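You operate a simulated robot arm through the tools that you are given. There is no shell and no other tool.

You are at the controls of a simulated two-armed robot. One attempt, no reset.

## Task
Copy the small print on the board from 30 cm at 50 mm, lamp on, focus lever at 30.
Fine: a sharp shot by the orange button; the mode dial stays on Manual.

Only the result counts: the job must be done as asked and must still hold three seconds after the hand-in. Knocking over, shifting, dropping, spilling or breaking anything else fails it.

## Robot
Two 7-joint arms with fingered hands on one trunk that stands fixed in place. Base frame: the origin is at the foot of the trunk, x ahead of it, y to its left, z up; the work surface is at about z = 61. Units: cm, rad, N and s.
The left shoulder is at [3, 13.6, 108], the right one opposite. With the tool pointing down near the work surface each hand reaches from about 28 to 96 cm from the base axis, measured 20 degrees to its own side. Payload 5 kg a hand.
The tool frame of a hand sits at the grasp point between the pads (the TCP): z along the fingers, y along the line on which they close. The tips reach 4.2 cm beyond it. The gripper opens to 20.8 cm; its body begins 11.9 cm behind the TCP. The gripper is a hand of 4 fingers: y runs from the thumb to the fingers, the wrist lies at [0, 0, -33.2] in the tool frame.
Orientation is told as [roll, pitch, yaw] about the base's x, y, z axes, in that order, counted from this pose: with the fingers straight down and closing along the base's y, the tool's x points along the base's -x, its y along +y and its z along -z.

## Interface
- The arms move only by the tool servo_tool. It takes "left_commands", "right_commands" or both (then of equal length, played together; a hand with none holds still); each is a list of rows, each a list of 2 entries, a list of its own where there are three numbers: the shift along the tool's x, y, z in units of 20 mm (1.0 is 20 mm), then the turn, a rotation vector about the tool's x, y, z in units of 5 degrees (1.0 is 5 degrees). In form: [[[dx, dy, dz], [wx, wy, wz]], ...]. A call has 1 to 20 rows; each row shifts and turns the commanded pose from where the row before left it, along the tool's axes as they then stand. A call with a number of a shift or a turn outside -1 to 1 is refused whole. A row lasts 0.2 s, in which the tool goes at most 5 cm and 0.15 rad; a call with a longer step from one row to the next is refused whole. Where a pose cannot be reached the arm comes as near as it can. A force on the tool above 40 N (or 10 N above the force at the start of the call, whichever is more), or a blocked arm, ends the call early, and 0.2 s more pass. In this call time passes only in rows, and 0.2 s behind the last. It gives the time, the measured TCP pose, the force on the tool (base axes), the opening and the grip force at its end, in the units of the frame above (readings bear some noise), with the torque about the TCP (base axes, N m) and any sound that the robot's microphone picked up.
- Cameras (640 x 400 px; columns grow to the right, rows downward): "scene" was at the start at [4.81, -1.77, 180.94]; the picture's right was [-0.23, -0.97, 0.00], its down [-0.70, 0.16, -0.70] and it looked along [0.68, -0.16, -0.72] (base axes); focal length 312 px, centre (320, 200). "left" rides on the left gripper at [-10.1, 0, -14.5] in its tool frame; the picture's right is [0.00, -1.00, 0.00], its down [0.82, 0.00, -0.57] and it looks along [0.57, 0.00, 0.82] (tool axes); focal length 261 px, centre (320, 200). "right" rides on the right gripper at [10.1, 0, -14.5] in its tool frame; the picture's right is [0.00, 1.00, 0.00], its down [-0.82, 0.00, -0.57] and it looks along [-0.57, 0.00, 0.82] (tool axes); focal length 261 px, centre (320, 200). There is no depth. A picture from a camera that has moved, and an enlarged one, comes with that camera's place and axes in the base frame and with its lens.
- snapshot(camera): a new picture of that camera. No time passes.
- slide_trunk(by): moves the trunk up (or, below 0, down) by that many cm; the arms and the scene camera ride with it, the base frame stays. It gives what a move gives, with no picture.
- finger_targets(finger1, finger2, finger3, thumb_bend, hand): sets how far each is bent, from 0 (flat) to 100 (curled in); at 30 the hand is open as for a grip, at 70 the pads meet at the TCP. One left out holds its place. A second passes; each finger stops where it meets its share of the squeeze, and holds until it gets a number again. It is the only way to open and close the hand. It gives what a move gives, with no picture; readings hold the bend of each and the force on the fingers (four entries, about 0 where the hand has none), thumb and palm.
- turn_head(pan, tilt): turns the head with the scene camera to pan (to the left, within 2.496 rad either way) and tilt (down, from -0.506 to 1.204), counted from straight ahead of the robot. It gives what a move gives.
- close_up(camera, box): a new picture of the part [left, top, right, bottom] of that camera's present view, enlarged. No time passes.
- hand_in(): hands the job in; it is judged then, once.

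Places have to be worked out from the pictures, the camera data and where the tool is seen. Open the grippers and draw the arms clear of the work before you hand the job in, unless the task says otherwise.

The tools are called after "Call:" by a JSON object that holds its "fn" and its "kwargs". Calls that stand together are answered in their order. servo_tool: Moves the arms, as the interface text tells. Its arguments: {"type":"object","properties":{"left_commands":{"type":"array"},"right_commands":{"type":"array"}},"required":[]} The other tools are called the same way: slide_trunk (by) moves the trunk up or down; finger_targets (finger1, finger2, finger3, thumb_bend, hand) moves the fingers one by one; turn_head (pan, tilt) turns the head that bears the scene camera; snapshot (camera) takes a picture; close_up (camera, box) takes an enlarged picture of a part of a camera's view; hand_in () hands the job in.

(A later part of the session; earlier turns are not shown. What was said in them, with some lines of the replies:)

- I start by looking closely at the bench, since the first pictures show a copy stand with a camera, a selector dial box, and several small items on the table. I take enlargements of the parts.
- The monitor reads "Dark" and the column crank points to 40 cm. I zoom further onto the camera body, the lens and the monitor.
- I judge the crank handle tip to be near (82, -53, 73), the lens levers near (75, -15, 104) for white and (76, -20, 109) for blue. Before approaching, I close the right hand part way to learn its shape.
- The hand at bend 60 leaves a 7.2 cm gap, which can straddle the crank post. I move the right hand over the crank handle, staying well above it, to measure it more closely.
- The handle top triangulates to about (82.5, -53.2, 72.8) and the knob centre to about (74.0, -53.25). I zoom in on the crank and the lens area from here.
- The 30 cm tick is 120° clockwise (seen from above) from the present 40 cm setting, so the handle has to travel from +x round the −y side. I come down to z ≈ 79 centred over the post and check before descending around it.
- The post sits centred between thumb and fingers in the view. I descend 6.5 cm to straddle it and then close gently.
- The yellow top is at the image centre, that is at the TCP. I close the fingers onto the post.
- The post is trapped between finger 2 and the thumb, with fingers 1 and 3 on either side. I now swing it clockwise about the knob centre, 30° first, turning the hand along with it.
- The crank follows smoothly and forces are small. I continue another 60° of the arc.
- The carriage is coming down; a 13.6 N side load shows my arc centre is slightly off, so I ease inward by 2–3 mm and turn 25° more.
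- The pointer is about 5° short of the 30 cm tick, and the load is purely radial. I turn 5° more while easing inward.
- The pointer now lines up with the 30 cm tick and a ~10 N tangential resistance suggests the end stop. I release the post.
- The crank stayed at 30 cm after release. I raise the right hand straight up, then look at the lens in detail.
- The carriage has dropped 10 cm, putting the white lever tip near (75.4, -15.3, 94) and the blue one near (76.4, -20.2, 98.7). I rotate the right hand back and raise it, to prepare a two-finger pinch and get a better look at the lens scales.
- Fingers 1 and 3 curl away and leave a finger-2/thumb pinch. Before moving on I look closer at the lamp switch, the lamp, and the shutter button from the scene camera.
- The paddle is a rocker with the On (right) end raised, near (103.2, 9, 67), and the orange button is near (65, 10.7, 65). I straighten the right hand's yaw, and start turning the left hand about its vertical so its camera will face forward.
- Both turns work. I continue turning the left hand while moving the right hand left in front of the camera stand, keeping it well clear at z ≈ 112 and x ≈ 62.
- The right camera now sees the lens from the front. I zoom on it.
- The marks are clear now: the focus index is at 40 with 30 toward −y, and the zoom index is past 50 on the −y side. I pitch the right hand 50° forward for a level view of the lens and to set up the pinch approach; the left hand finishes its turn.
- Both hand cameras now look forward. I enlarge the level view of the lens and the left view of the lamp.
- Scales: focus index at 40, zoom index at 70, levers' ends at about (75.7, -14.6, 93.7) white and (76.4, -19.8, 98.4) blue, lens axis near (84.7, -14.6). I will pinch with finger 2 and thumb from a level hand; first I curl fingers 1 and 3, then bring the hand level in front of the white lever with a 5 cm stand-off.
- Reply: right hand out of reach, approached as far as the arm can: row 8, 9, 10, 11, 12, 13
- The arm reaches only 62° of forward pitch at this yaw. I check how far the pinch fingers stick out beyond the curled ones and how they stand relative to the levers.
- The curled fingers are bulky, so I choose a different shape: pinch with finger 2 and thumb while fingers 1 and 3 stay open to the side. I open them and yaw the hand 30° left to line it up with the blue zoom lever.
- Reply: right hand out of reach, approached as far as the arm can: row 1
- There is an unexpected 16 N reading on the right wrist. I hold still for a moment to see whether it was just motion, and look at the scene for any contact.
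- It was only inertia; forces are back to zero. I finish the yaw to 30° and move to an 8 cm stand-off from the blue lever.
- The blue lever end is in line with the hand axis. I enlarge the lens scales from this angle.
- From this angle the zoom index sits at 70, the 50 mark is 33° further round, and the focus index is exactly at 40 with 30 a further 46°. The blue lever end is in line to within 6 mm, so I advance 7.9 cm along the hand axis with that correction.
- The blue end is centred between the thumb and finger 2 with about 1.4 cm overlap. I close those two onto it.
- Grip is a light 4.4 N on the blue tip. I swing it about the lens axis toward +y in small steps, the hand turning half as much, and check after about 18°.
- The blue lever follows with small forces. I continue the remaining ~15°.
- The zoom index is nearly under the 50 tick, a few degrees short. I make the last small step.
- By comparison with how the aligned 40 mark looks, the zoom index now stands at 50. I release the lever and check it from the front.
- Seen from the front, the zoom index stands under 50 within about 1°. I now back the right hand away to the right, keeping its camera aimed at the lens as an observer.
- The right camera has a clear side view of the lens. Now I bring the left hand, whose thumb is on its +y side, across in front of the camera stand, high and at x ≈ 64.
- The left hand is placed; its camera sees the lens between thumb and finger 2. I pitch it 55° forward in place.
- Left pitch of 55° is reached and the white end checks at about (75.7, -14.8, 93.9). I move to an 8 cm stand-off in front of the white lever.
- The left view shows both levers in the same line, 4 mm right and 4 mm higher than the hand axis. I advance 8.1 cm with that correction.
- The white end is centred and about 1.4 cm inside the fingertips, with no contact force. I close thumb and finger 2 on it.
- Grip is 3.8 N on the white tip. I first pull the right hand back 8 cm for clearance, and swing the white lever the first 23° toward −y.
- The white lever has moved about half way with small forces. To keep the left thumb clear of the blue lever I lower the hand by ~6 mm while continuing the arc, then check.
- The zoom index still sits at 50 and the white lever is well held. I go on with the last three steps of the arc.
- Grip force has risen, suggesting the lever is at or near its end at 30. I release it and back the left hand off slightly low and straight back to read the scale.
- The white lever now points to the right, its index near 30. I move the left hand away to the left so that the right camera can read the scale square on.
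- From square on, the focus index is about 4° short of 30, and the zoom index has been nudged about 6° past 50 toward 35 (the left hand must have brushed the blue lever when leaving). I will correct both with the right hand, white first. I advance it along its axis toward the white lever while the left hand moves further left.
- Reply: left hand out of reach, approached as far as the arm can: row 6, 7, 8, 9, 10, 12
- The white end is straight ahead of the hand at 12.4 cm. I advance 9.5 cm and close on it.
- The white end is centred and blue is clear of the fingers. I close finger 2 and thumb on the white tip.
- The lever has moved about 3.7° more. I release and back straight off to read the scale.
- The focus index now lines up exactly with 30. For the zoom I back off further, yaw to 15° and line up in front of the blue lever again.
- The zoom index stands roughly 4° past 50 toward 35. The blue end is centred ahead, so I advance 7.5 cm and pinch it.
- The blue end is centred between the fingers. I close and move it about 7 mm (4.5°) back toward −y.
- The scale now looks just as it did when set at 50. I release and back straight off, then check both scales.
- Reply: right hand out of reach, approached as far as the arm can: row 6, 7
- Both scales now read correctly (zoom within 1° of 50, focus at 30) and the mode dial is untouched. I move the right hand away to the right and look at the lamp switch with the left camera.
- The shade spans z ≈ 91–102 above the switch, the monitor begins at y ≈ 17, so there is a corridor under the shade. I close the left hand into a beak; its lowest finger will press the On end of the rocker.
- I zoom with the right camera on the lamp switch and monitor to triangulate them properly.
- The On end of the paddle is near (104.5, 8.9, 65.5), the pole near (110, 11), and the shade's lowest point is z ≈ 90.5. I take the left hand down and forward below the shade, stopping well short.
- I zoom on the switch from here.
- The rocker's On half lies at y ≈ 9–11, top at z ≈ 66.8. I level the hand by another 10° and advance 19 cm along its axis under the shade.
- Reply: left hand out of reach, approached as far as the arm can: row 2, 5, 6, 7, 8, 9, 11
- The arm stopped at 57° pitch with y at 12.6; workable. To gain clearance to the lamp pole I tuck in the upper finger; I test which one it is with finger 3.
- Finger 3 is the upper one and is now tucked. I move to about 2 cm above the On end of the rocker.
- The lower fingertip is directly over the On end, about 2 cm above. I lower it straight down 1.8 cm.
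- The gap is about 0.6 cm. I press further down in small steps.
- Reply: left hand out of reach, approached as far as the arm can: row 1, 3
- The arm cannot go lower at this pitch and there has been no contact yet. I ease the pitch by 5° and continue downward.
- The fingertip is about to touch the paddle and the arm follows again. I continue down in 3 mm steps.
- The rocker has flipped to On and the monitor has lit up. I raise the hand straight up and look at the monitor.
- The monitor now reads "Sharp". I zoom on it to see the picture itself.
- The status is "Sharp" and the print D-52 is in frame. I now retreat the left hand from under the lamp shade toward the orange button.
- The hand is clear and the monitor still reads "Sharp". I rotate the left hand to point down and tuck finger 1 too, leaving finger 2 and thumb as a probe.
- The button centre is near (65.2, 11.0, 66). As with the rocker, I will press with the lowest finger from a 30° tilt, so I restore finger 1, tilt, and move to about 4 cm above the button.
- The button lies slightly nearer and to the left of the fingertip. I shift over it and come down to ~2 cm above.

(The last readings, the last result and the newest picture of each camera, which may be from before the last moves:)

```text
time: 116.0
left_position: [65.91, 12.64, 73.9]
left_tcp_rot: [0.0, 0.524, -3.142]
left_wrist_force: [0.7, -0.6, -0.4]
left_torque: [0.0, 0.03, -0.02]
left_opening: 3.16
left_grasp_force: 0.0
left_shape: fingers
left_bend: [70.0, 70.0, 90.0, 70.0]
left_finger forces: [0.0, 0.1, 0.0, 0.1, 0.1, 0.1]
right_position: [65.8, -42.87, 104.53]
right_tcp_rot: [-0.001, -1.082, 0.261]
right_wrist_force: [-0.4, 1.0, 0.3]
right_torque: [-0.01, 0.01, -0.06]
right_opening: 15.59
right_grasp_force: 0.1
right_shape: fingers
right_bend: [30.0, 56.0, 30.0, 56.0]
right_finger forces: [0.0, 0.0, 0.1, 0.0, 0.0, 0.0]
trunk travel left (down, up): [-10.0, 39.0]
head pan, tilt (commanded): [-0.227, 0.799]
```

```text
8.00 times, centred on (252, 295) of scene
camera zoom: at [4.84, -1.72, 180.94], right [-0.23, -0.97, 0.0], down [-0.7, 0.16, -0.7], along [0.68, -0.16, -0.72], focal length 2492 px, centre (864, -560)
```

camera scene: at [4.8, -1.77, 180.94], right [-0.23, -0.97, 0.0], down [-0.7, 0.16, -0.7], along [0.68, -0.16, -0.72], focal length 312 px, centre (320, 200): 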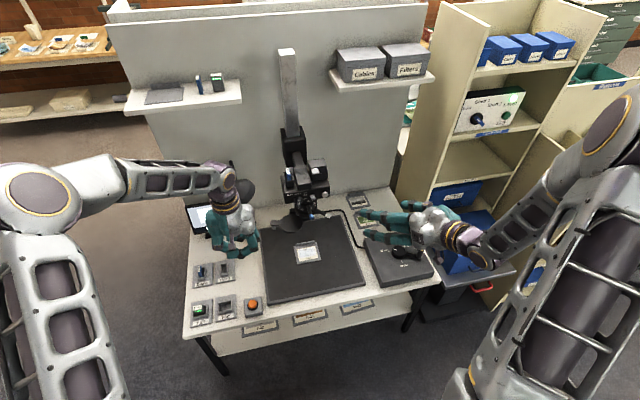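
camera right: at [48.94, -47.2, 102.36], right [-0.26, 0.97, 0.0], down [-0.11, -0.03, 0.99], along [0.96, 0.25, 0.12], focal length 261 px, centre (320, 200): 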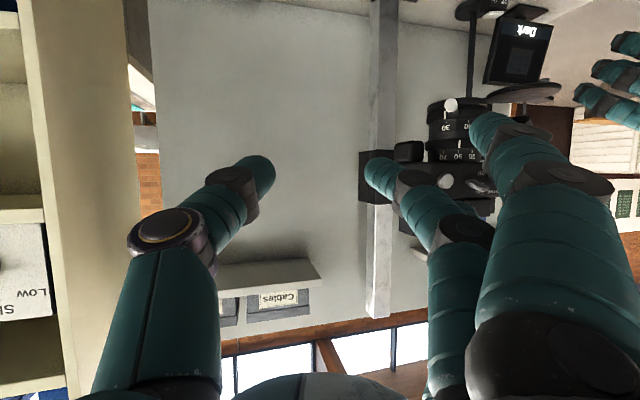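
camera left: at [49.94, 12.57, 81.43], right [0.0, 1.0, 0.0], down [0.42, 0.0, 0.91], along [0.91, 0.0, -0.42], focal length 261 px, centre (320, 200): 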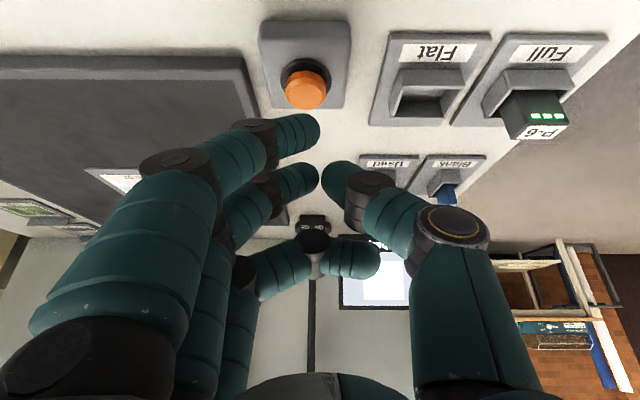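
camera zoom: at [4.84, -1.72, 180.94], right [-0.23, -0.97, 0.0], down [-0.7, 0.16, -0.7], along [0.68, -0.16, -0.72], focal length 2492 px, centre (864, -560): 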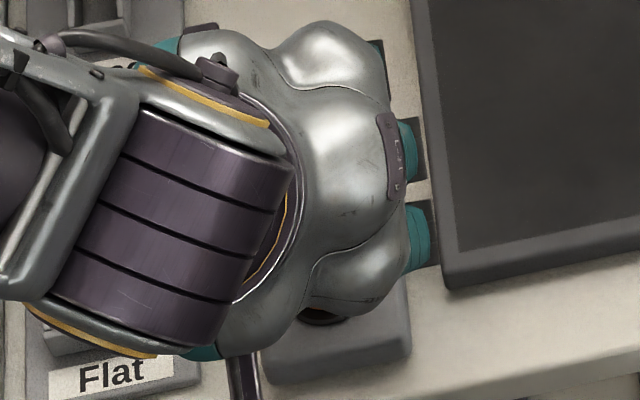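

The fingertip is over the button: button top about (64.5, 11.5, 66.0), fingertip bottom at about z = 68. I come down in 4 mm steps.

Call:
{"fn": "servo_tool", "kwargs": {"left_commands": [[[-0.1, -0.05, 0.173], [0, 0, 0]], [[-0.1, -0.05, 0.173], [0, 0, 0]], [[-0.1, -0.05, 0.173], [0, 0, 0]], [[-0.1, 0, 0.173], [0, 0, 0]]]}}

Call:
{"fn": "close_up", "kwargs": {"camera": "left", "box": [240, 20, 400, 160]}}

Call:
{"fn": "close_up", "kwargs": {"camera": "scene", "box": [180, 195, 244, 235]}}

```text
time: 117.0
left_position: [65.93, 13.03, 72.25]
left_tcp_rot: [0.001, 0.523, -3.142]
left_wrist_force: [-0.1, -0.4, -0.7]
left_torque: [0.0, 0.02, -0.02]
left_opening: 3.16
left_grasp_force: 0.0
left_shape: fingers
left_bend: [70.0, 70.0, 90.0, 70.0]
left_finger forces: [0.1, 0.0, 0.0, 0.0, 0.0, 0.0]
right_position: [65.86, -42.9, 104.63]
right_tcp_rot: [0.002, -1.081, 0.259]
right_wrist_force: [-0.1, -0.3, 0.0]
right_torque: [0.0, -0.02, 0.06]
right_opening: 15.61
right_grasp_force: 0.1
right_shape: fingers
right_bend: [30.0, 56.0, 30.0, 56.0]
right_finger forces: [0.0, 0.0, 0.1, 0.0, 0.0, 0.0]
trunk travel left (down, up): [-10.0, 39.0]
head pan, tilt (commanded): [-0.227, 0.799]
```

```text
2.86 times, centred on (320, 90) of left
camera zoom: at [49.94, 12.79, 79.77], right [0.0, 1.0, 0.0], down [0.43, 0.0, 0.91], along [0.91, 0.0, -0.43], focal length 745 px, centre (320, 514)
```

zoom: 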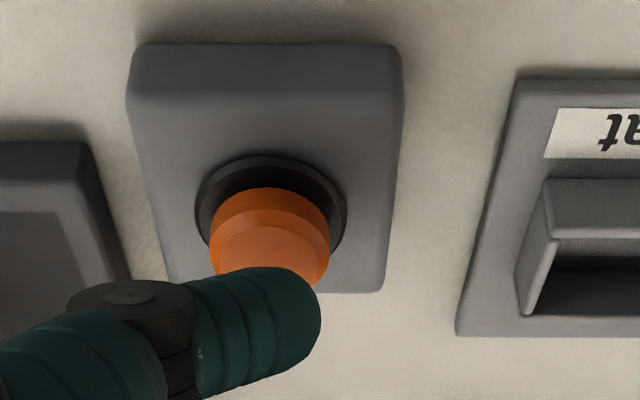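

```text
10.00 times, centred on (212, 215) of scene
camera zoom: at [4.81, -1.77, 180.94], right [-0.23, -0.97, 0.0], down [-0.7, 0.16, -0.7], along [0.68, -0.16, -0.72], focal length 3115 px, centre (1400, 50)
```

zoom: 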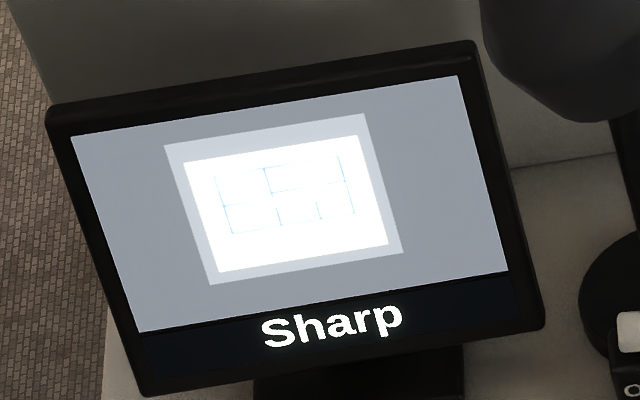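

The finger is just above the button and the monitor reads "Sharp". Before pressing I recheck the lens scales, mode dial and column dial.

Call:
{"fn": "close_up", "kwargs": {"camera": "right", "box": [410, 85, 490, 185]}}

Call:
{"fn": "close_up", "kwargs": {"camera": "scene", "box": [280, 182, 328, 212]}}

Call:
{"fn": "close_up", "kwargs": {"camera": "scene", "box": [360, 225, 424, 265]}}

```text
4.00 times, centred on (450, 135) of right
camera zoom: at [48.89, -47.21, 102.38], right [-0.25, 0.97, 0.0], down [-0.11, -0.03, 0.99], along [0.96, 0.25, 0.12], focal length 1043 px, centre (-200, 460)
```

zoom: 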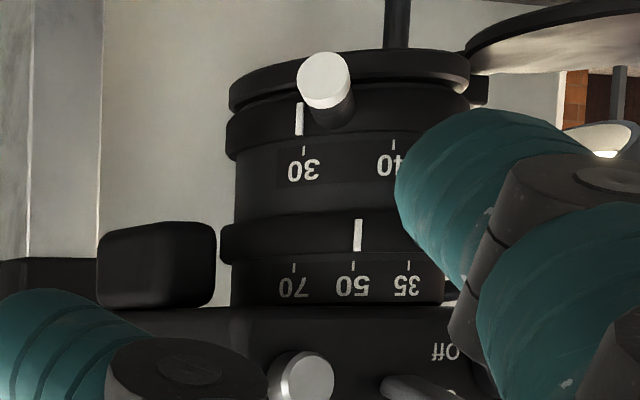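

```text
13.33 times, centred on (304, 197) of scene
camera zoom: at [4.81, -1.77, 180.94], right [-0.23, -0.97, 0.0], down [-0.7, 0.16, -0.7], along [0.68, -0.16, -0.72], focal length 4153 px, centre (533, 240)
```

zoom: 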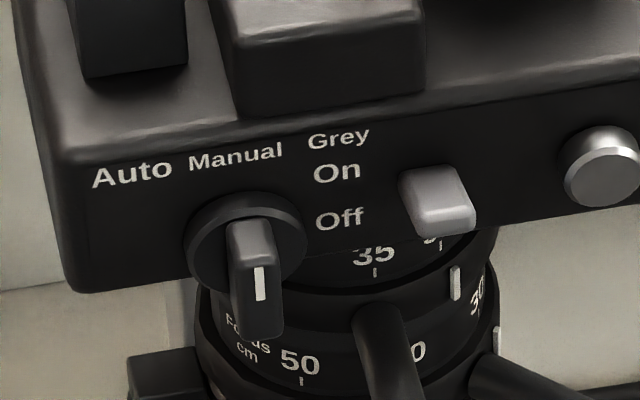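

```text
10.00 times, centred on (392, 245) of scene
camera zoom: at [4.81, -1.77, 180.94], right [-0.23, -0.97, 0.0], down [-0.7, 0.16, -0.7], along [0.68, -0.16, -0.72], focal length 3115 px, centre (-400, -250)
```

zoom: 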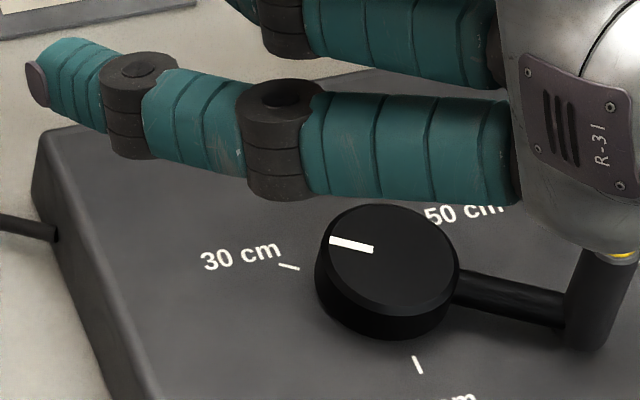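

All settings read right: column 30 cm, zoom 50, focus 30, dial on Manual, lamp on, "Sharp". I press the orange button down in small steps.

Call:
{"fn": "servo_tool", "kwargs": {"left_commands": [[[-0.075, 0, 0.13], [0, 0, 0]], [[-0.075, 0, 0.13], [0, 0, 0]], [[-0.075, 0, 0.13], [0, 0, 0]]]}}

Call:
{"fn": "close_up", "kwargs": {"camera": "left", "box": [240, 20, 400, 160]}}

Call:
{"fn": "close_up", "kwargs": {"camera": "scene", "box": [180, 195, 244, 235]}}

```text
time: 117.8
left_position: [66.01, 13.03, 71.44]
left_tcp_rot: [0.0, 0.525, 3.142]
left_wrist_force: [0.3, -0.2, -0.3]
left_torque: [-0.03, 0.01, -0.02]
left_opening: 3.14
left_grasp_force: 0.0
left_shape: fingers
left_bend: [70.0, 70.0, 90.0, 70.0]
left_finger forces: [0.0, 0.0, 0.1, 0.0, 0.0, 0.0]
right_position: [65.94, -42.85, 104.61]
right_tcp_rot: [0.002, -1.081, 0.257]
right_wrist_force: [0.4, 0.3, 0.2]
right_torque: [-0.05, -0.01, -0.01]
right_opening: 15.62
right_grasp_force: 0.0
right_shape: fingers
right_bend: [30.0, 56.0, 30.0, 56.0]
right_finger forces: [0.0, 0.0, 0.1, 0.0, 0.0, 0.0]
trunk travel left (down, up): [-10.0, 39.0]
head pan, tilt (commanded): [-0.227, 0.799]
```

```text
2.86 times, centred on (320, 90) of left
camera zoom: at [49.96, 12.83, 78.91], right [0.0, 1.0, 0.0], down [0.42, 0.0, 0.91], along [0.91, 0.0, -0.42], focal length 745 px, centre (320, 514)
```

zoom: 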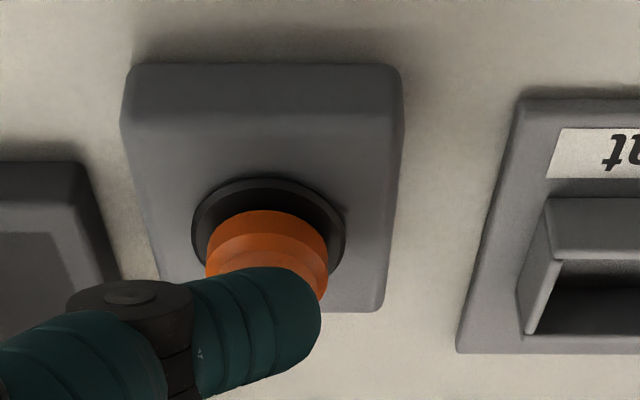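

```text
10.00 times, centred on (212, 215) of scene
camera zoom: at [4.81, -1.76, 180.94], right [-0.23, -0.97, 0.0], down [-0.7, 0.16, -0.7], along [0.68, -0.16, -0.72], focal length 3115 px, centre (1400, 50)
```

zoom: 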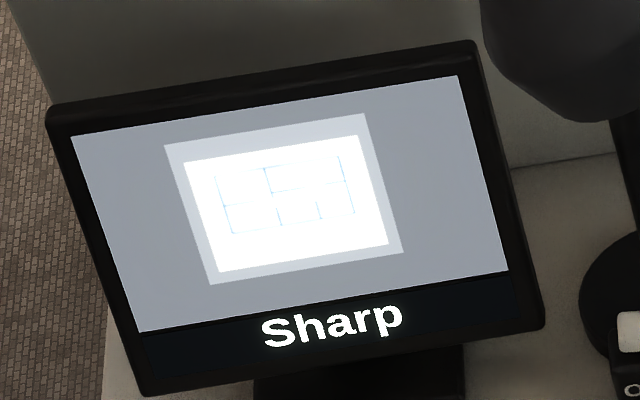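

There is still no contact force. I continue down in 2.5 mm steps.

Call:
{"fn": "servo_tool", "kwargs": {"left_commands": [[[-0.0625, 0, 0.108], [0, 0, 0]], [[-0.0625, 0, 0.108], [0, 0, 0]], [[-0.0625, 0, 0.108], [0, 0, 0]]]}}

Call:
{"fn": "close_up", "kwargs": {"camera": "left", "box": [240, 20, 400, 160]}}

Call:
{"fn": "close_up", "kwargs": {"camera": "scene", "box": [180, 195, 244, 235]}}

```text
time: 118.6
left_position: [65.96, 12.99, 70.64]
left_tcp_rot: [0.001, 0.525, -3.142]
left_wrist_force: [0.5, 0.0, 0.4]
left_torque: [0.01, -0.06, -0.02]
left_opening: 3.18
left_grasp_force: 0.1
left_shape: fingers
left_bend: [70.0, 70.0, 90.0, 70.0]
left_finger forces: [0.0, 0.0, 0.1, 0.1, 0.0, 0.1]
right_position: [65.92, -42.84, 104.62]
right_tcp_rot: [0.001, -1.082, 0.257]
right_wrist_force: [0.9, 0.4, 0.4]
right_torque: [-0.03, -0.01, 0.0]
right_opening: 15.61
right_grasp_force: 0.1
right_shape: fingers
right_bend: [30.0, 56.0, 30.0, 56.0]
right_finger forces: [0.0, 0.0, 0.1, 0.0, 0.0, 0.1]
trunk travel left (down, up): [-10.0, 39.0]
head pan, tilt (commanded): [-0.227, 0.799]
```

```text
2.86 times, centred on (320, 90) of left
camera zoom: at [49.99, 12.87, 78.22], right [0.0, 1.0, 0.0], down [0.42, 0.0, 0.91], along [0.91, 0.0, -0.42], focal length 745 px, centre (320, 514)
```

zoom: 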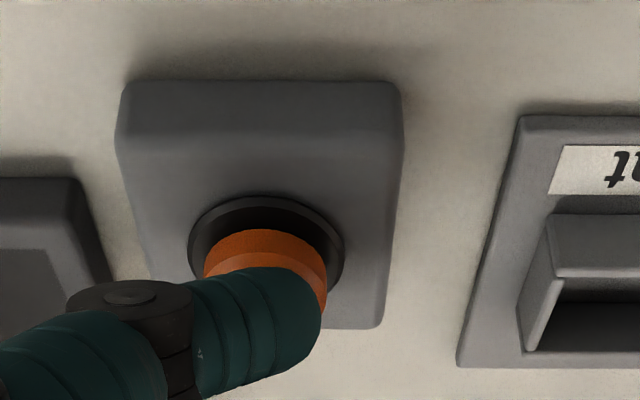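

```text
10.00 times, centred on (212, 215) of scene
camera zoom: at [4.81, -1.75, 180.94], right [-0.23, -0.97, 0.0], down [-0.7, 0.16, -0.7], along [0.68, -0.16, -0.72], focal length 3115 px, centre (1400, 50)
```

zoom: 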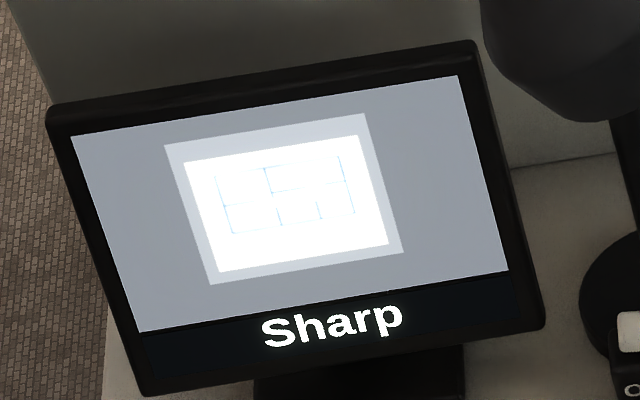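

Re-triangulating from all views puts the button top at about (65.5, 11.2, 64.8), so I am still just above it and about 1 cm short in x. I lift slightly, shift 0.9 cm forward and check.

Call:
{"fn": "servo_tool", "kwargs": {"left_commands": [[[0.245, 0, 0.026], [0, 0, 0]], [[0.245, 0, 0.026], [0, 0, 0]]]}}

Call:
{"fn": "close_up", "kwargs": {"camera": "left", "box": [240, 20, 400, 160]}}

```text
time: 119.2
left_position: [66.8, 13.11, 71.07]
left_tcp_rot: [0.001, 0.524, -3.142]
left_wrist_force: [0.4, 0.2, -0.5]
left_torque: [0.02, -0.05, 0.01]
left_opening: 3.15
left_grasp_force: 0.0
left_shape: fingers
left_bend: [70.0, 70.0, 90.0, 70.0]
left_finger forces: [0.0, 0.0, 0.0, 0.0, 0.0, 0.0]
right_position: [65.93, -42.84, 104.52]
right_tcp_rot: [0.001, -1.081, 0.257]
right_wrist_force: [0.2, -0.1, -0.8]
right_torque: [-0.01, -0.03, 0.01]
right_opening: 15.59
right_grasp_force: 0.2
right_shape: fingers
right_bend: [30.0, 56.0, 30.0, 56.0]
right_finger forces: [0.1, 0.1, 0.0, 0.0, 0.0, 0.0]
trunk travel left (down, up): [-10.0, 39.0]
head pan, tilt (commanded): [-0.227, 0.799]
```

```text
2.86 times, centred on (320, 90) of left
camera zoom: at [50.86, 12.93, 78.59], right [0.0, 1.0, 0.0], down [0.43, 0.0, 0.91], along [0.91, 0.0, -0.43], focal length 745 px, centre (320, 514)
```

zoom: 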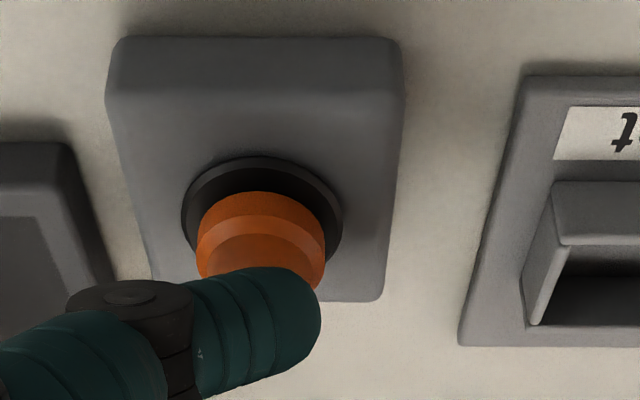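

Aligned with the button's middle. I go down again in 2.5 mm steps.

Call:
{"fn": "servo_tool", "kwargs": {"left_commands": [[[-0.0625, 0, 0.108], [0, 0, 0]], [[-0.0625, 0, 0.108], [0, 0, 0]], [[-0.0625, 0, 0.108], [0, 0, 0]], [[-0.0625, 0, 0.108], [0, 0, 0]]]}}

Call:
{"fn": "close_up", "kwargs": {"camera": "left", "box": [240, 20, 400, 160]}}

Call:
{"fn": "close_up", "kwargs": {"camera": "scene", "box": [180, 195, 244, 235]}}

```text
time: 120.2
left_position: [66.84, 12.9, 70.17]
left_tcp_rot: [0.0, 0.525, 3.142]
left_wrist_force: [0.4, -0.3, 2.6]
left_torque: [0.0, -0.01, 0.0]
left_opening: 3.16
left_grasp_force: 1.4
left_shape: fingers
left_bend: [70.0, 70.0, 90.0, 70.0]
left_finger forces: [2.9, 0.0, 0.0, 0.0, 0.1, 0.0]
right_position: [65.8, -42.88, 104.76]
right_tcp_rot: [0.001, -1.081, 0.257]
right_wrist_force: [1.5, -0.4, 0.1]
right_torque: [0.02, -0.01, 0.0]
right_opening: 15.62
right_grasp_force: 0.1
right_shape: fingers
right_bend: [30.0, 56.0, 30.0, 56.0]
right_finger forces: [0.1, 0.0, 0.0, 0.0, 0.1, 0.0]
trunk travel left (down, up): [-10.0, 39.0]
head pan, tilt (commanded): [-0.227, 0.799]
heard: click
```

```text
2.86 times, centred on (320, 90) of left
camera zoom: at [50.88, 12.84, 77.58], right [0.0, 1.0, 0.0], down [0.42, 0.0, 0.91], along [0.91, 0.0, -0.42], focal length 745 px, centre (320, 514)
```

zoom: 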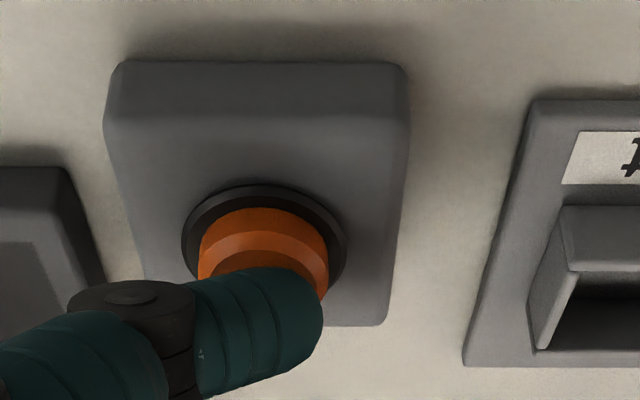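

```text
10.00 times, centred on (212, 215) of scene
camera zoom: at [4.79, -1.77, 180.95], right [-0.23, -0.97, 0.0], down [-0.7, 0.16, -0.7], along [0.68, -0.16, -0.72], focal length 3115 px, centre (1400, 50)
```

zoom: 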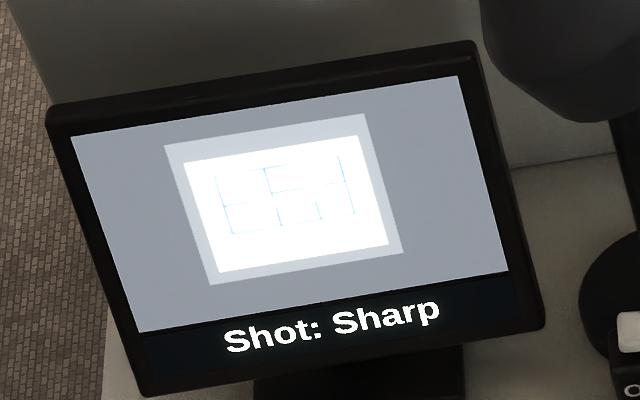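

A click was heard and the monitor shows "Shot: Sharp". I lift the left hand straight off the button and back away.

Call:
{"fn": "servo_tool", "kwargs": {"left_commands": [[[0.15, 0, -0.26], [0, 0, 0]], [[0.3, 0, -0.52], [0, 0, 0]], [[0.4, 0, -0.69], [0, 0, 0]], [[0.4, 0, -0.69], [0, 0, 0]], [[0.4, 0, -0.69], [0, 0, 0]], [[0.4, 0, -0.69], [0, 0, 0]], [[0.4, 0, -0.69], [0, 0, 0]], [[0.4, 0, -0.69], [0, 0, 0]], [[0.4, 0, -0.69], [0, 0, 0]], [[0.4, 0, -0.69], [0, 0, 0]], [[0.4, 0, -0.69], [0, 0, 0]], [[0.4, 0, -0.69], [0, 0, 0]], [[0.4, 0, -0.69], [0, 0, 0]], [[0.4, 0, -0.69], [0, 0, 0]], [[0.4, 0, -0.69], [0, 0, 0]], [[0.4, 0, -0.69], [0, 0, 0]]]}}

Call:
{"fn": "snapshot", "kwargs": {"camera": "scene"}}

Call:
{"fn": "snapshot", "kwargs": {"camera": "left"}}

```text
time: 123.6
left_position: [66.87, 12.99, 94.14]
left_tcp_rot: [0.001, 0.523, 3.139]
left_wrist_force: [-1.1, -0.4, 0.6]
left_torque: [0.05, -0.05, 0.0]
left_opening: 3.13
left_grasp_force: 0.1
left_shape: fingers
left_bend: [70.0, 70.0, 90.0, 70.0]
left_finger forces: [0.0, 0.0, 0.0, 0.0, 0.1, 0.1]
right_position: [65.92, -42.94, 104.55]
right_tcp_rot: [0.004, -1.081, 0.259]
right_wrist_force: [-0.3, -0.7, 0.5]
right_torque: [0.04, -0.02, -0.01]
right_opening: 15.6
right_grasp_force: 0.0
right_shape: fingers
right_bend: [30.0, 56.0, 30.0, 56.0]
right_finger forces: [0.0, 0.0, 0.1, 0.1, 0.1, 0.0]
trunk travel left (down, up): [-10.0, 39.0]
head pan, tilt (commanded): [-0.227, 0.799]
```

```text
taken
camera scene: at [4.73, -1.82, 180.95], right [-0.23, -0.97, 0.0], down [-0.7, 0.16, -0.7], along [0.68, -0.16, -0.72], focal length 312 px, centre (320, 200)
```

scene: 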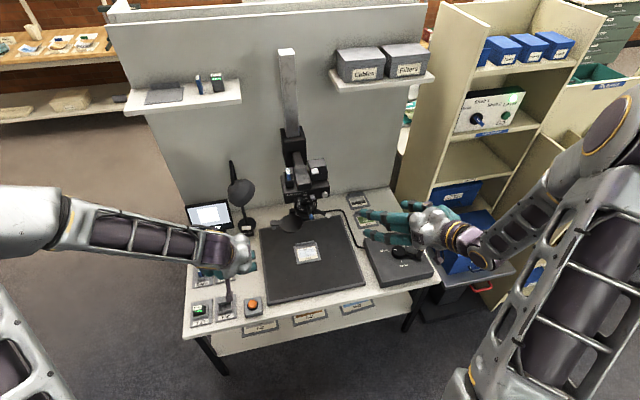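

```text
taken
camera left: at [50.86, 12.86, 101.67], right [0.0, 1.0, 0.0], down [0.42, 0.0, 0.91], along [0.91, 0.0, -0.42], focal length 261 px, centre (320, 200)
```

left: 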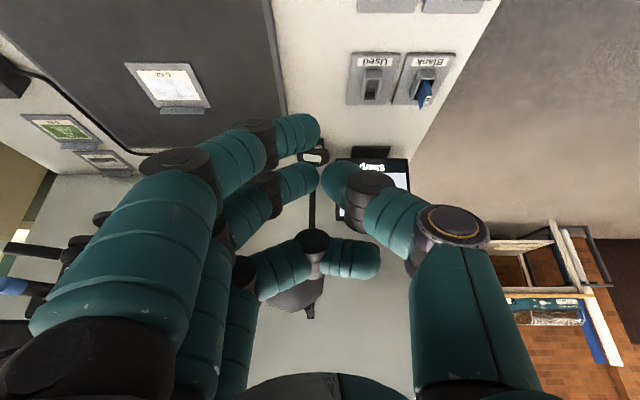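

Both hands are free of the work. I raise both arms further and bring the left hand upright.

Call:
{"fn": "servo_tool", "kwargs": {"left_commands": [[[0.4, 0, -0.69], [0, -1, 0]], [[0.4, 0, -0.69], [0, -1, 0]], [[0.35, 0, -0.75], [0, -1, 0]], [[0.3, 0, -0.8], [0, -1, 0]], [[0.2, 0, -0.8], [0, -1, 0]], [[0.1, 0, -0.8], [0, -1, 0]], [[0, 0, -0.8], [0, 0, 0]], [[0, 0, -0.8], [0, 0, 0]], [[0, -0.4, -0.8], [0, 0, 0]], [[0, -0.4, -0.8], [0, 0, 0]], [[0, -0.4, -0.8], [0, 0, 0]], [[0, -0.4, -0.8], [0, 0, 0]]], "right_commands": [[[-0.7, 0, -0.37], [0, 0, 0]], [[-0.7, 0, -0.37], [0, 0, 0]], [[-0.7, 0, -0.37], [0, 0, 0]], [[-0.7, 0, -0.37], [0, 0, 0]], [[-0.7, 0, -0.37], [0, 0, 0]], [[-0.7, 0, -0.37], [0, 0, 0]], [[-0.7, 0, -0.37], [0, 0, 0]], [[-0.7, 0, -0.37], [0, 0, 0]], [[-0.7, 0, -0.37], [0, 0, 0]], [[-0.7, 0, -0.37], [0, 0, 0]], [[-0.7, 0, -0.37], [0, 0, 0]], [[-0.7, 0, -0.37], [0, 0, 0]]]}}

Call:
{"fn": "finger_targets", "kwargs": {"hand": "left", "finger1": 30, "finger2": 30, "finger3": 30, "thumb_bend": 30}}

Call:
{"fn": "finger_targets", "kwargs": {"hand": "right", "finger1": 30, "finger2": 30, "finger3": 30, "thumb_bend": 30}}

Call:
{"fn": "snapshot", "kwargs": {"camera": "scene"}}

Call:
{"fn": "close_up", "kwargs": {"camera": "scene", "box": [180, 195, 260, 245]}}

Call:
{"fn": "close_up", "kwargs": {"camera": "scene", "box": [280, 182, 328, 212]}}

Call:
{"fn": "close_up", "kwargs": {"camera": "scene", "box": [180, 240, 340, 340]}}

Call:
{"fn": "close_up", "kwargs": {"camera": "scene", "box": [360, 215, 440, 265]}}

```text
time: 126.2
left_position: [67.41, 16.36, 113.76]
left_tcp_rot: [-0.001, 0.0, 3.14]
left_wrist_force: [-0.1, 0.2, 1.0]
left_torque: [-0.01, -0.07, -0.02]
left_opening: 3.15
left_grasp_force: 0.0
left_shape: fingers
left_bend: [70.0, 70.0, 90.0, 70.0]
left_finger forces: [0.0, 0.0, 0.1, 0.0, 0.0, 0.1]
right_position: [65.83, -43.06, 123.59]
right_tcp_rot: [0.0, -1.083, 0.259]
right_wrist_force: [0.5, 0.0, 0.3]
right_torque: [0.0, 0.0, -0.01]
right_opening: 15.6
right_grasp_force: 0.1
right_shape: fingers
right_bend: [30.0, 56.0, 30.0, 56.0]
right_finger forces: [0.0, 0.0, 0.0, 0.0, 0.0, 0.0]
trunk travel left (down, up): [-10.0, 39.0]
head pan, tilt (commanded): [-0.227, 0.799]
```

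```text
time: 127.2
left_position: [67.65, 16.34, 113.66]
left_tcp_rot: [0.001, 0.0, 3.142]
left_wrist_force: [-0.4, -0.8, -0.5]
left_torque: [0.02, 0.05, 0.01]
left_opening: 22.33
left_grasp_force: 0.1
left_shape: fingers
left_bend: [30.0, 30.0, 30.0, 30.0]
left_finger forces: [0.0, 0.0, 0.0, 0.0, 0.0, 0.0]
right_position: [65.88, -43.15, 123.51]
right_tcp_rot: [0.002, -1.081, 0.257]
right_wrist_force: [-1.0, -0.7, 0.9]
right_torque: [0.01, -0.01, 0.0]
right_opening: 15.62
right_grasp_force: 0.0
right_shape: fingers
right_bend: [30.0, 56.0, 30.0, 56.0]
right_finger forces: [0.1, 0.0, 0.0, 0.0, 0.0, 0.0]
trunk travel left (down, up): [-10.0, 39.0]
head pan, tilt (commanded): [-0.227, 0.799]
```

```text
time: 128.2
left_position: [67.64, 16.32, 113.6]
left_tcp_rot: [0.0, 0.0, 3.141]
left_wrist_force: [-0.1, -0.2, 0.5]
left_torque: [-0.02, 0.02, 0.0]
left_opening: 22.31
left_grasp_force: 0.0
left_shape: fingers
left_bend: [30.0, 30.0, 30.0, 30.0]
left_finger forces: [0.0, 0.1, 0.0, 0.0, 0.1, 0.1]
right_position: [65.75, -42.96, 123.55]
right_tcp_rot: [0.002, -1.08, 0.259]
right_wrist_force: [-0.4, 0.2, 0.3]
right_torque: [-0.04, 0.01, 0.01]
right_opening: 22.36
right_grasp_force: 0.2
right_shape: fingers
right_bend: [30.0, 30.0, 30.0, 30.0]
right_finger forces: [0.0, 0.0, 0.0, 0.0, 0.0, 0.0]
trunk travel left (down, up): [-10.0, 39.0]
head pan, tilt (commanded): [-0.227, 0.799]
```

```text
taken
camera scene: at [4.8, -1.77, 180.94], right [-0.23, -0.97, 0.0], down [-0.7, 0.16, -0.7], along [0.68, -0.16, -0.72], focal length 312 px, centre (320, 200)
```

scene: 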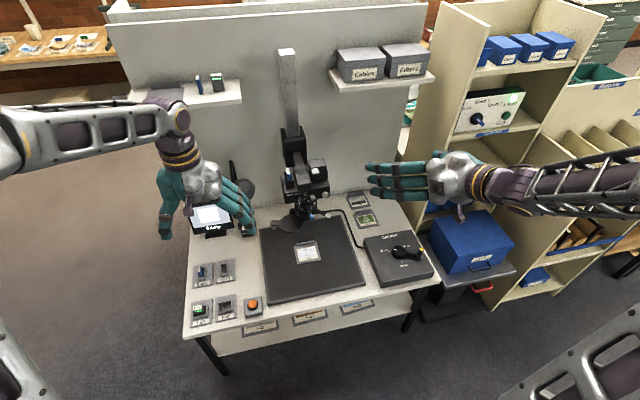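

```text
8.00 times, centred on (220, 220) of scene
camera zoom: at [4.8, -1.77, 180.94], right [-0.23, -0.97, 0.0], down [-0.7, 0.16, -0.7], along [0.68, -0.16, -0.72], focal length 2492 px, centre (1120, 40)
```

zoom: 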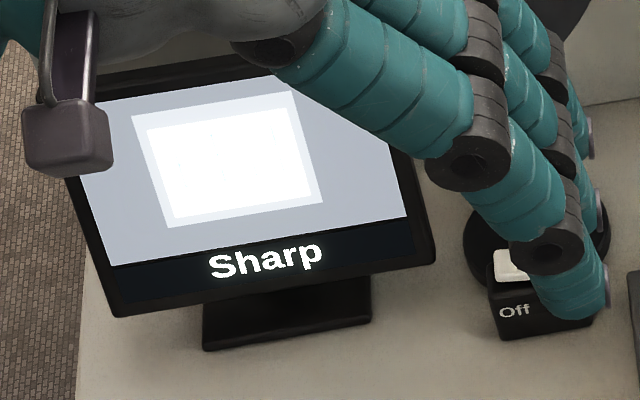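

```text
13.33 times, centred on (304, 197) of scene
camera zoom: at [4.8, -1.77, 180.94], right [-0.23, -0.97, 0.0], down [-0.7, 0.16, -0.7], along [0.68, -0.16, -0.72], focal length 4153 px, centre (533, 240)
```

zoom: 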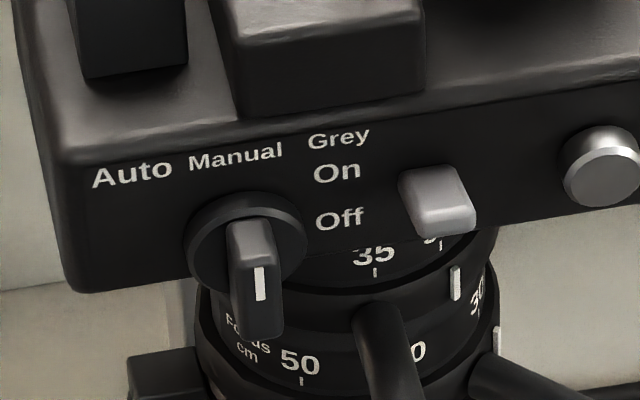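

```text
4.00 times, centred on (260, 290) of scene
camera zoom: at [4.8, -1.77, 180.94], right [-0.23, -0.97, 0.0], down [-0.7, 0.16, -0.7], along [0.68, -0.16, -0.72], focal length 1246 px, centre (560, -160)
```

zoom: 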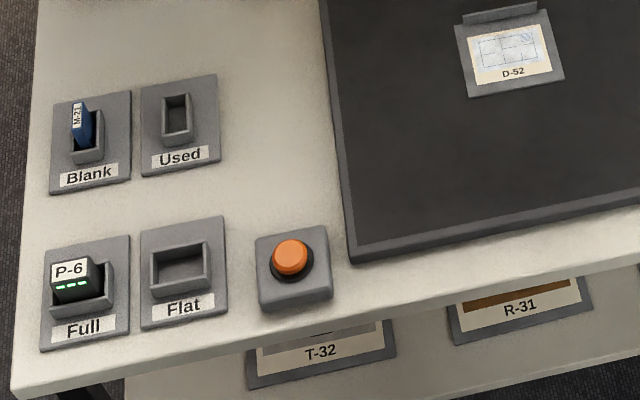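

```text
8.00 times, centred on (400, 240) of scene
camera zoom: at [4.8, -1.77, 180.94], right [-0.23, -0.97, 0.0], down [-0.7, 0.16, -0.7], along [0.68, -0.16, -0.72], focal length 2492 px, centre (-320, -120)
```

zoom: 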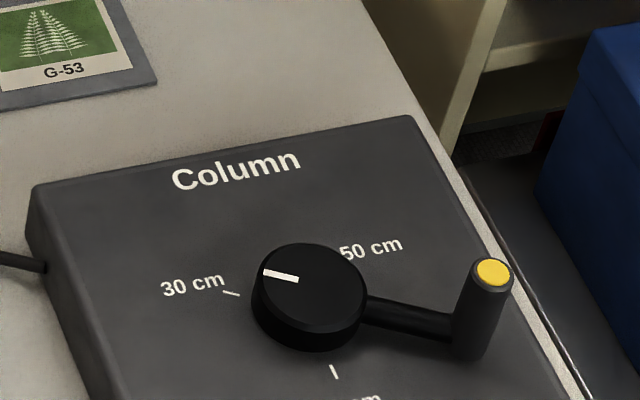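

The shot is taken, everything stands as set, the other items are in place and both hands are open. I raise the left hand a bit more, close to its starting height, before handing in.

Call:
{"fn": "servo_tool", "kwargs": {"left_commands": [[[0, 0, -0.9], [0, 0, 0]], [[0, 0, -0.9], [0, 0, 0]], [[0, 0, -0.9], [0, 0, 0]], [[0, 0, -0.9], [0, 0, 0]], [[0, 0, -0.9], [0, 0, 0]], [[0, 0, -0.9], [0, 0, 0]], [[0, 0, -0.9], [0, 0, 0]], [[0, 0, 0], [0, 0, 0]]]}}

Call:
{"fn": "snapshot", "kwargs": {"camera": "scene"}}

Call:
{"fn": "close_up", "kwargs": {"camera": "scene", "box": [180, 180, 308, 260]}}

```text
time: 130.0
left_position: [67.66, 16.27, 126.16]
left_tcp_rot: [0.001, 0.0, -3.141]
left_wrist_force: [0.6, 0.1, -0.9]
left_torque: [0.0, 0.05, 0.0]
left_opening: 22.32
left_grasp_force: 0.0
left_shape: fingers
left_bend: [30.0, 30.0, 30.0, 30.0]
left_finger forces: [0.1, 0.0, 0.0, 0.0, 0.0, 0.0]
right_position: [65.83, -43.0, 123.57]
right_tcp_rot: [0.002, -1.08, 0.259]
right_wrist_force: [1.1, -0.4, 0.3]
right_torque: [0.01, 0.0, -0.02]
right_opening: 22.35
right_grasp_force: 0.2
right_shape: fingers
right_bend: [30.0, 30.0, 30.0, 30.0]
right_finger forces: [0.1, 0.1, 0.1, 0.0, 0.0, 0.1]
trunk travel left (down, up): [-10.0, 39.0]
head pan, tilt (commanded): [-0.227, 0.799]
```

```text
taken
camera scene: at [4.83, -1.75, 180.94], right [-0.23, -0.97, 0.0], down [-0.7, 0.16, -0.7], along [0.68, -0.16, -0.72], focal length 312 px, centre (320, 200)
```

scene: 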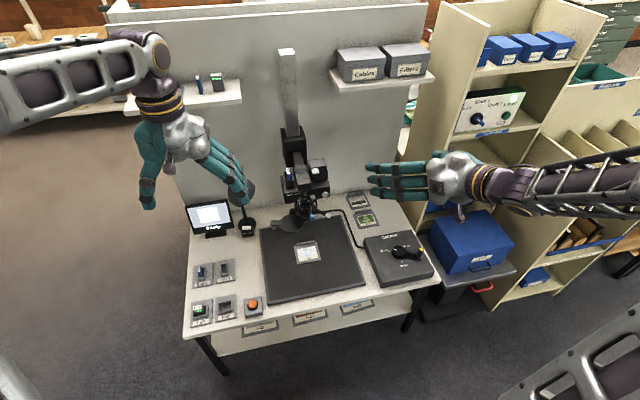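

```text
5.00 times, centred on (244, 220) of scene
camera zoom: at [4.83, -1.75, 180.94], right [-0.23, -0.97, 0.0], down [-0.7, 0.16, -0.7], along [0.68, -0.16, -0.72], focal length 1557 px, centre (700, 100)
```

zoom: 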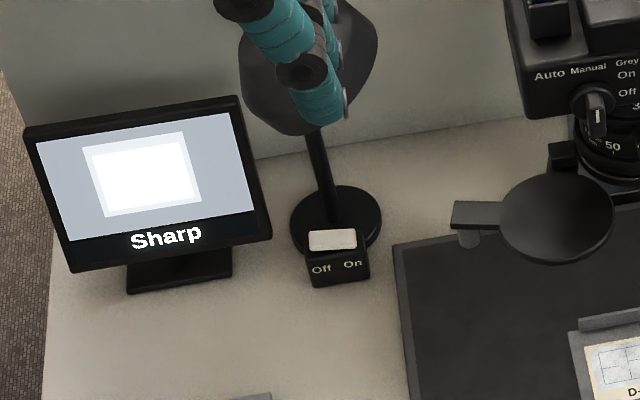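

The lamp rocker is on, the monitor is live and reads "Sharp", the column, zoom and focus are set, the dial is on Manual, and the shot was recorded as sharp. Both hands are open and clear, so I hand the job in.

Call:
{"fn": "hand_in", "kwargs": {}}

```text
The job is handed in.
```

The small print D-52 has been copied as you asked. I pressed the orange button, heard a click, and the monitor showed "Shot: Sharp". I handed the job in after that; no verdict has come back.

At hand-in the setup stood like this:
- **Column:** at 30 cm.
- **Zoom:** at 50 mm, within about 1° of the mark.
- **Focus lever:** at 30, also within about 1°.
- **Lamp:** on.
- **Mode dial:** still on Manual.

While I was setting the focus, the left hand brushed the zoom lever and moved it about 5° off 50. I set it back before taking the shot.

As far as the pictures show, nothing else was moved. Both hands are open and clear of the work.
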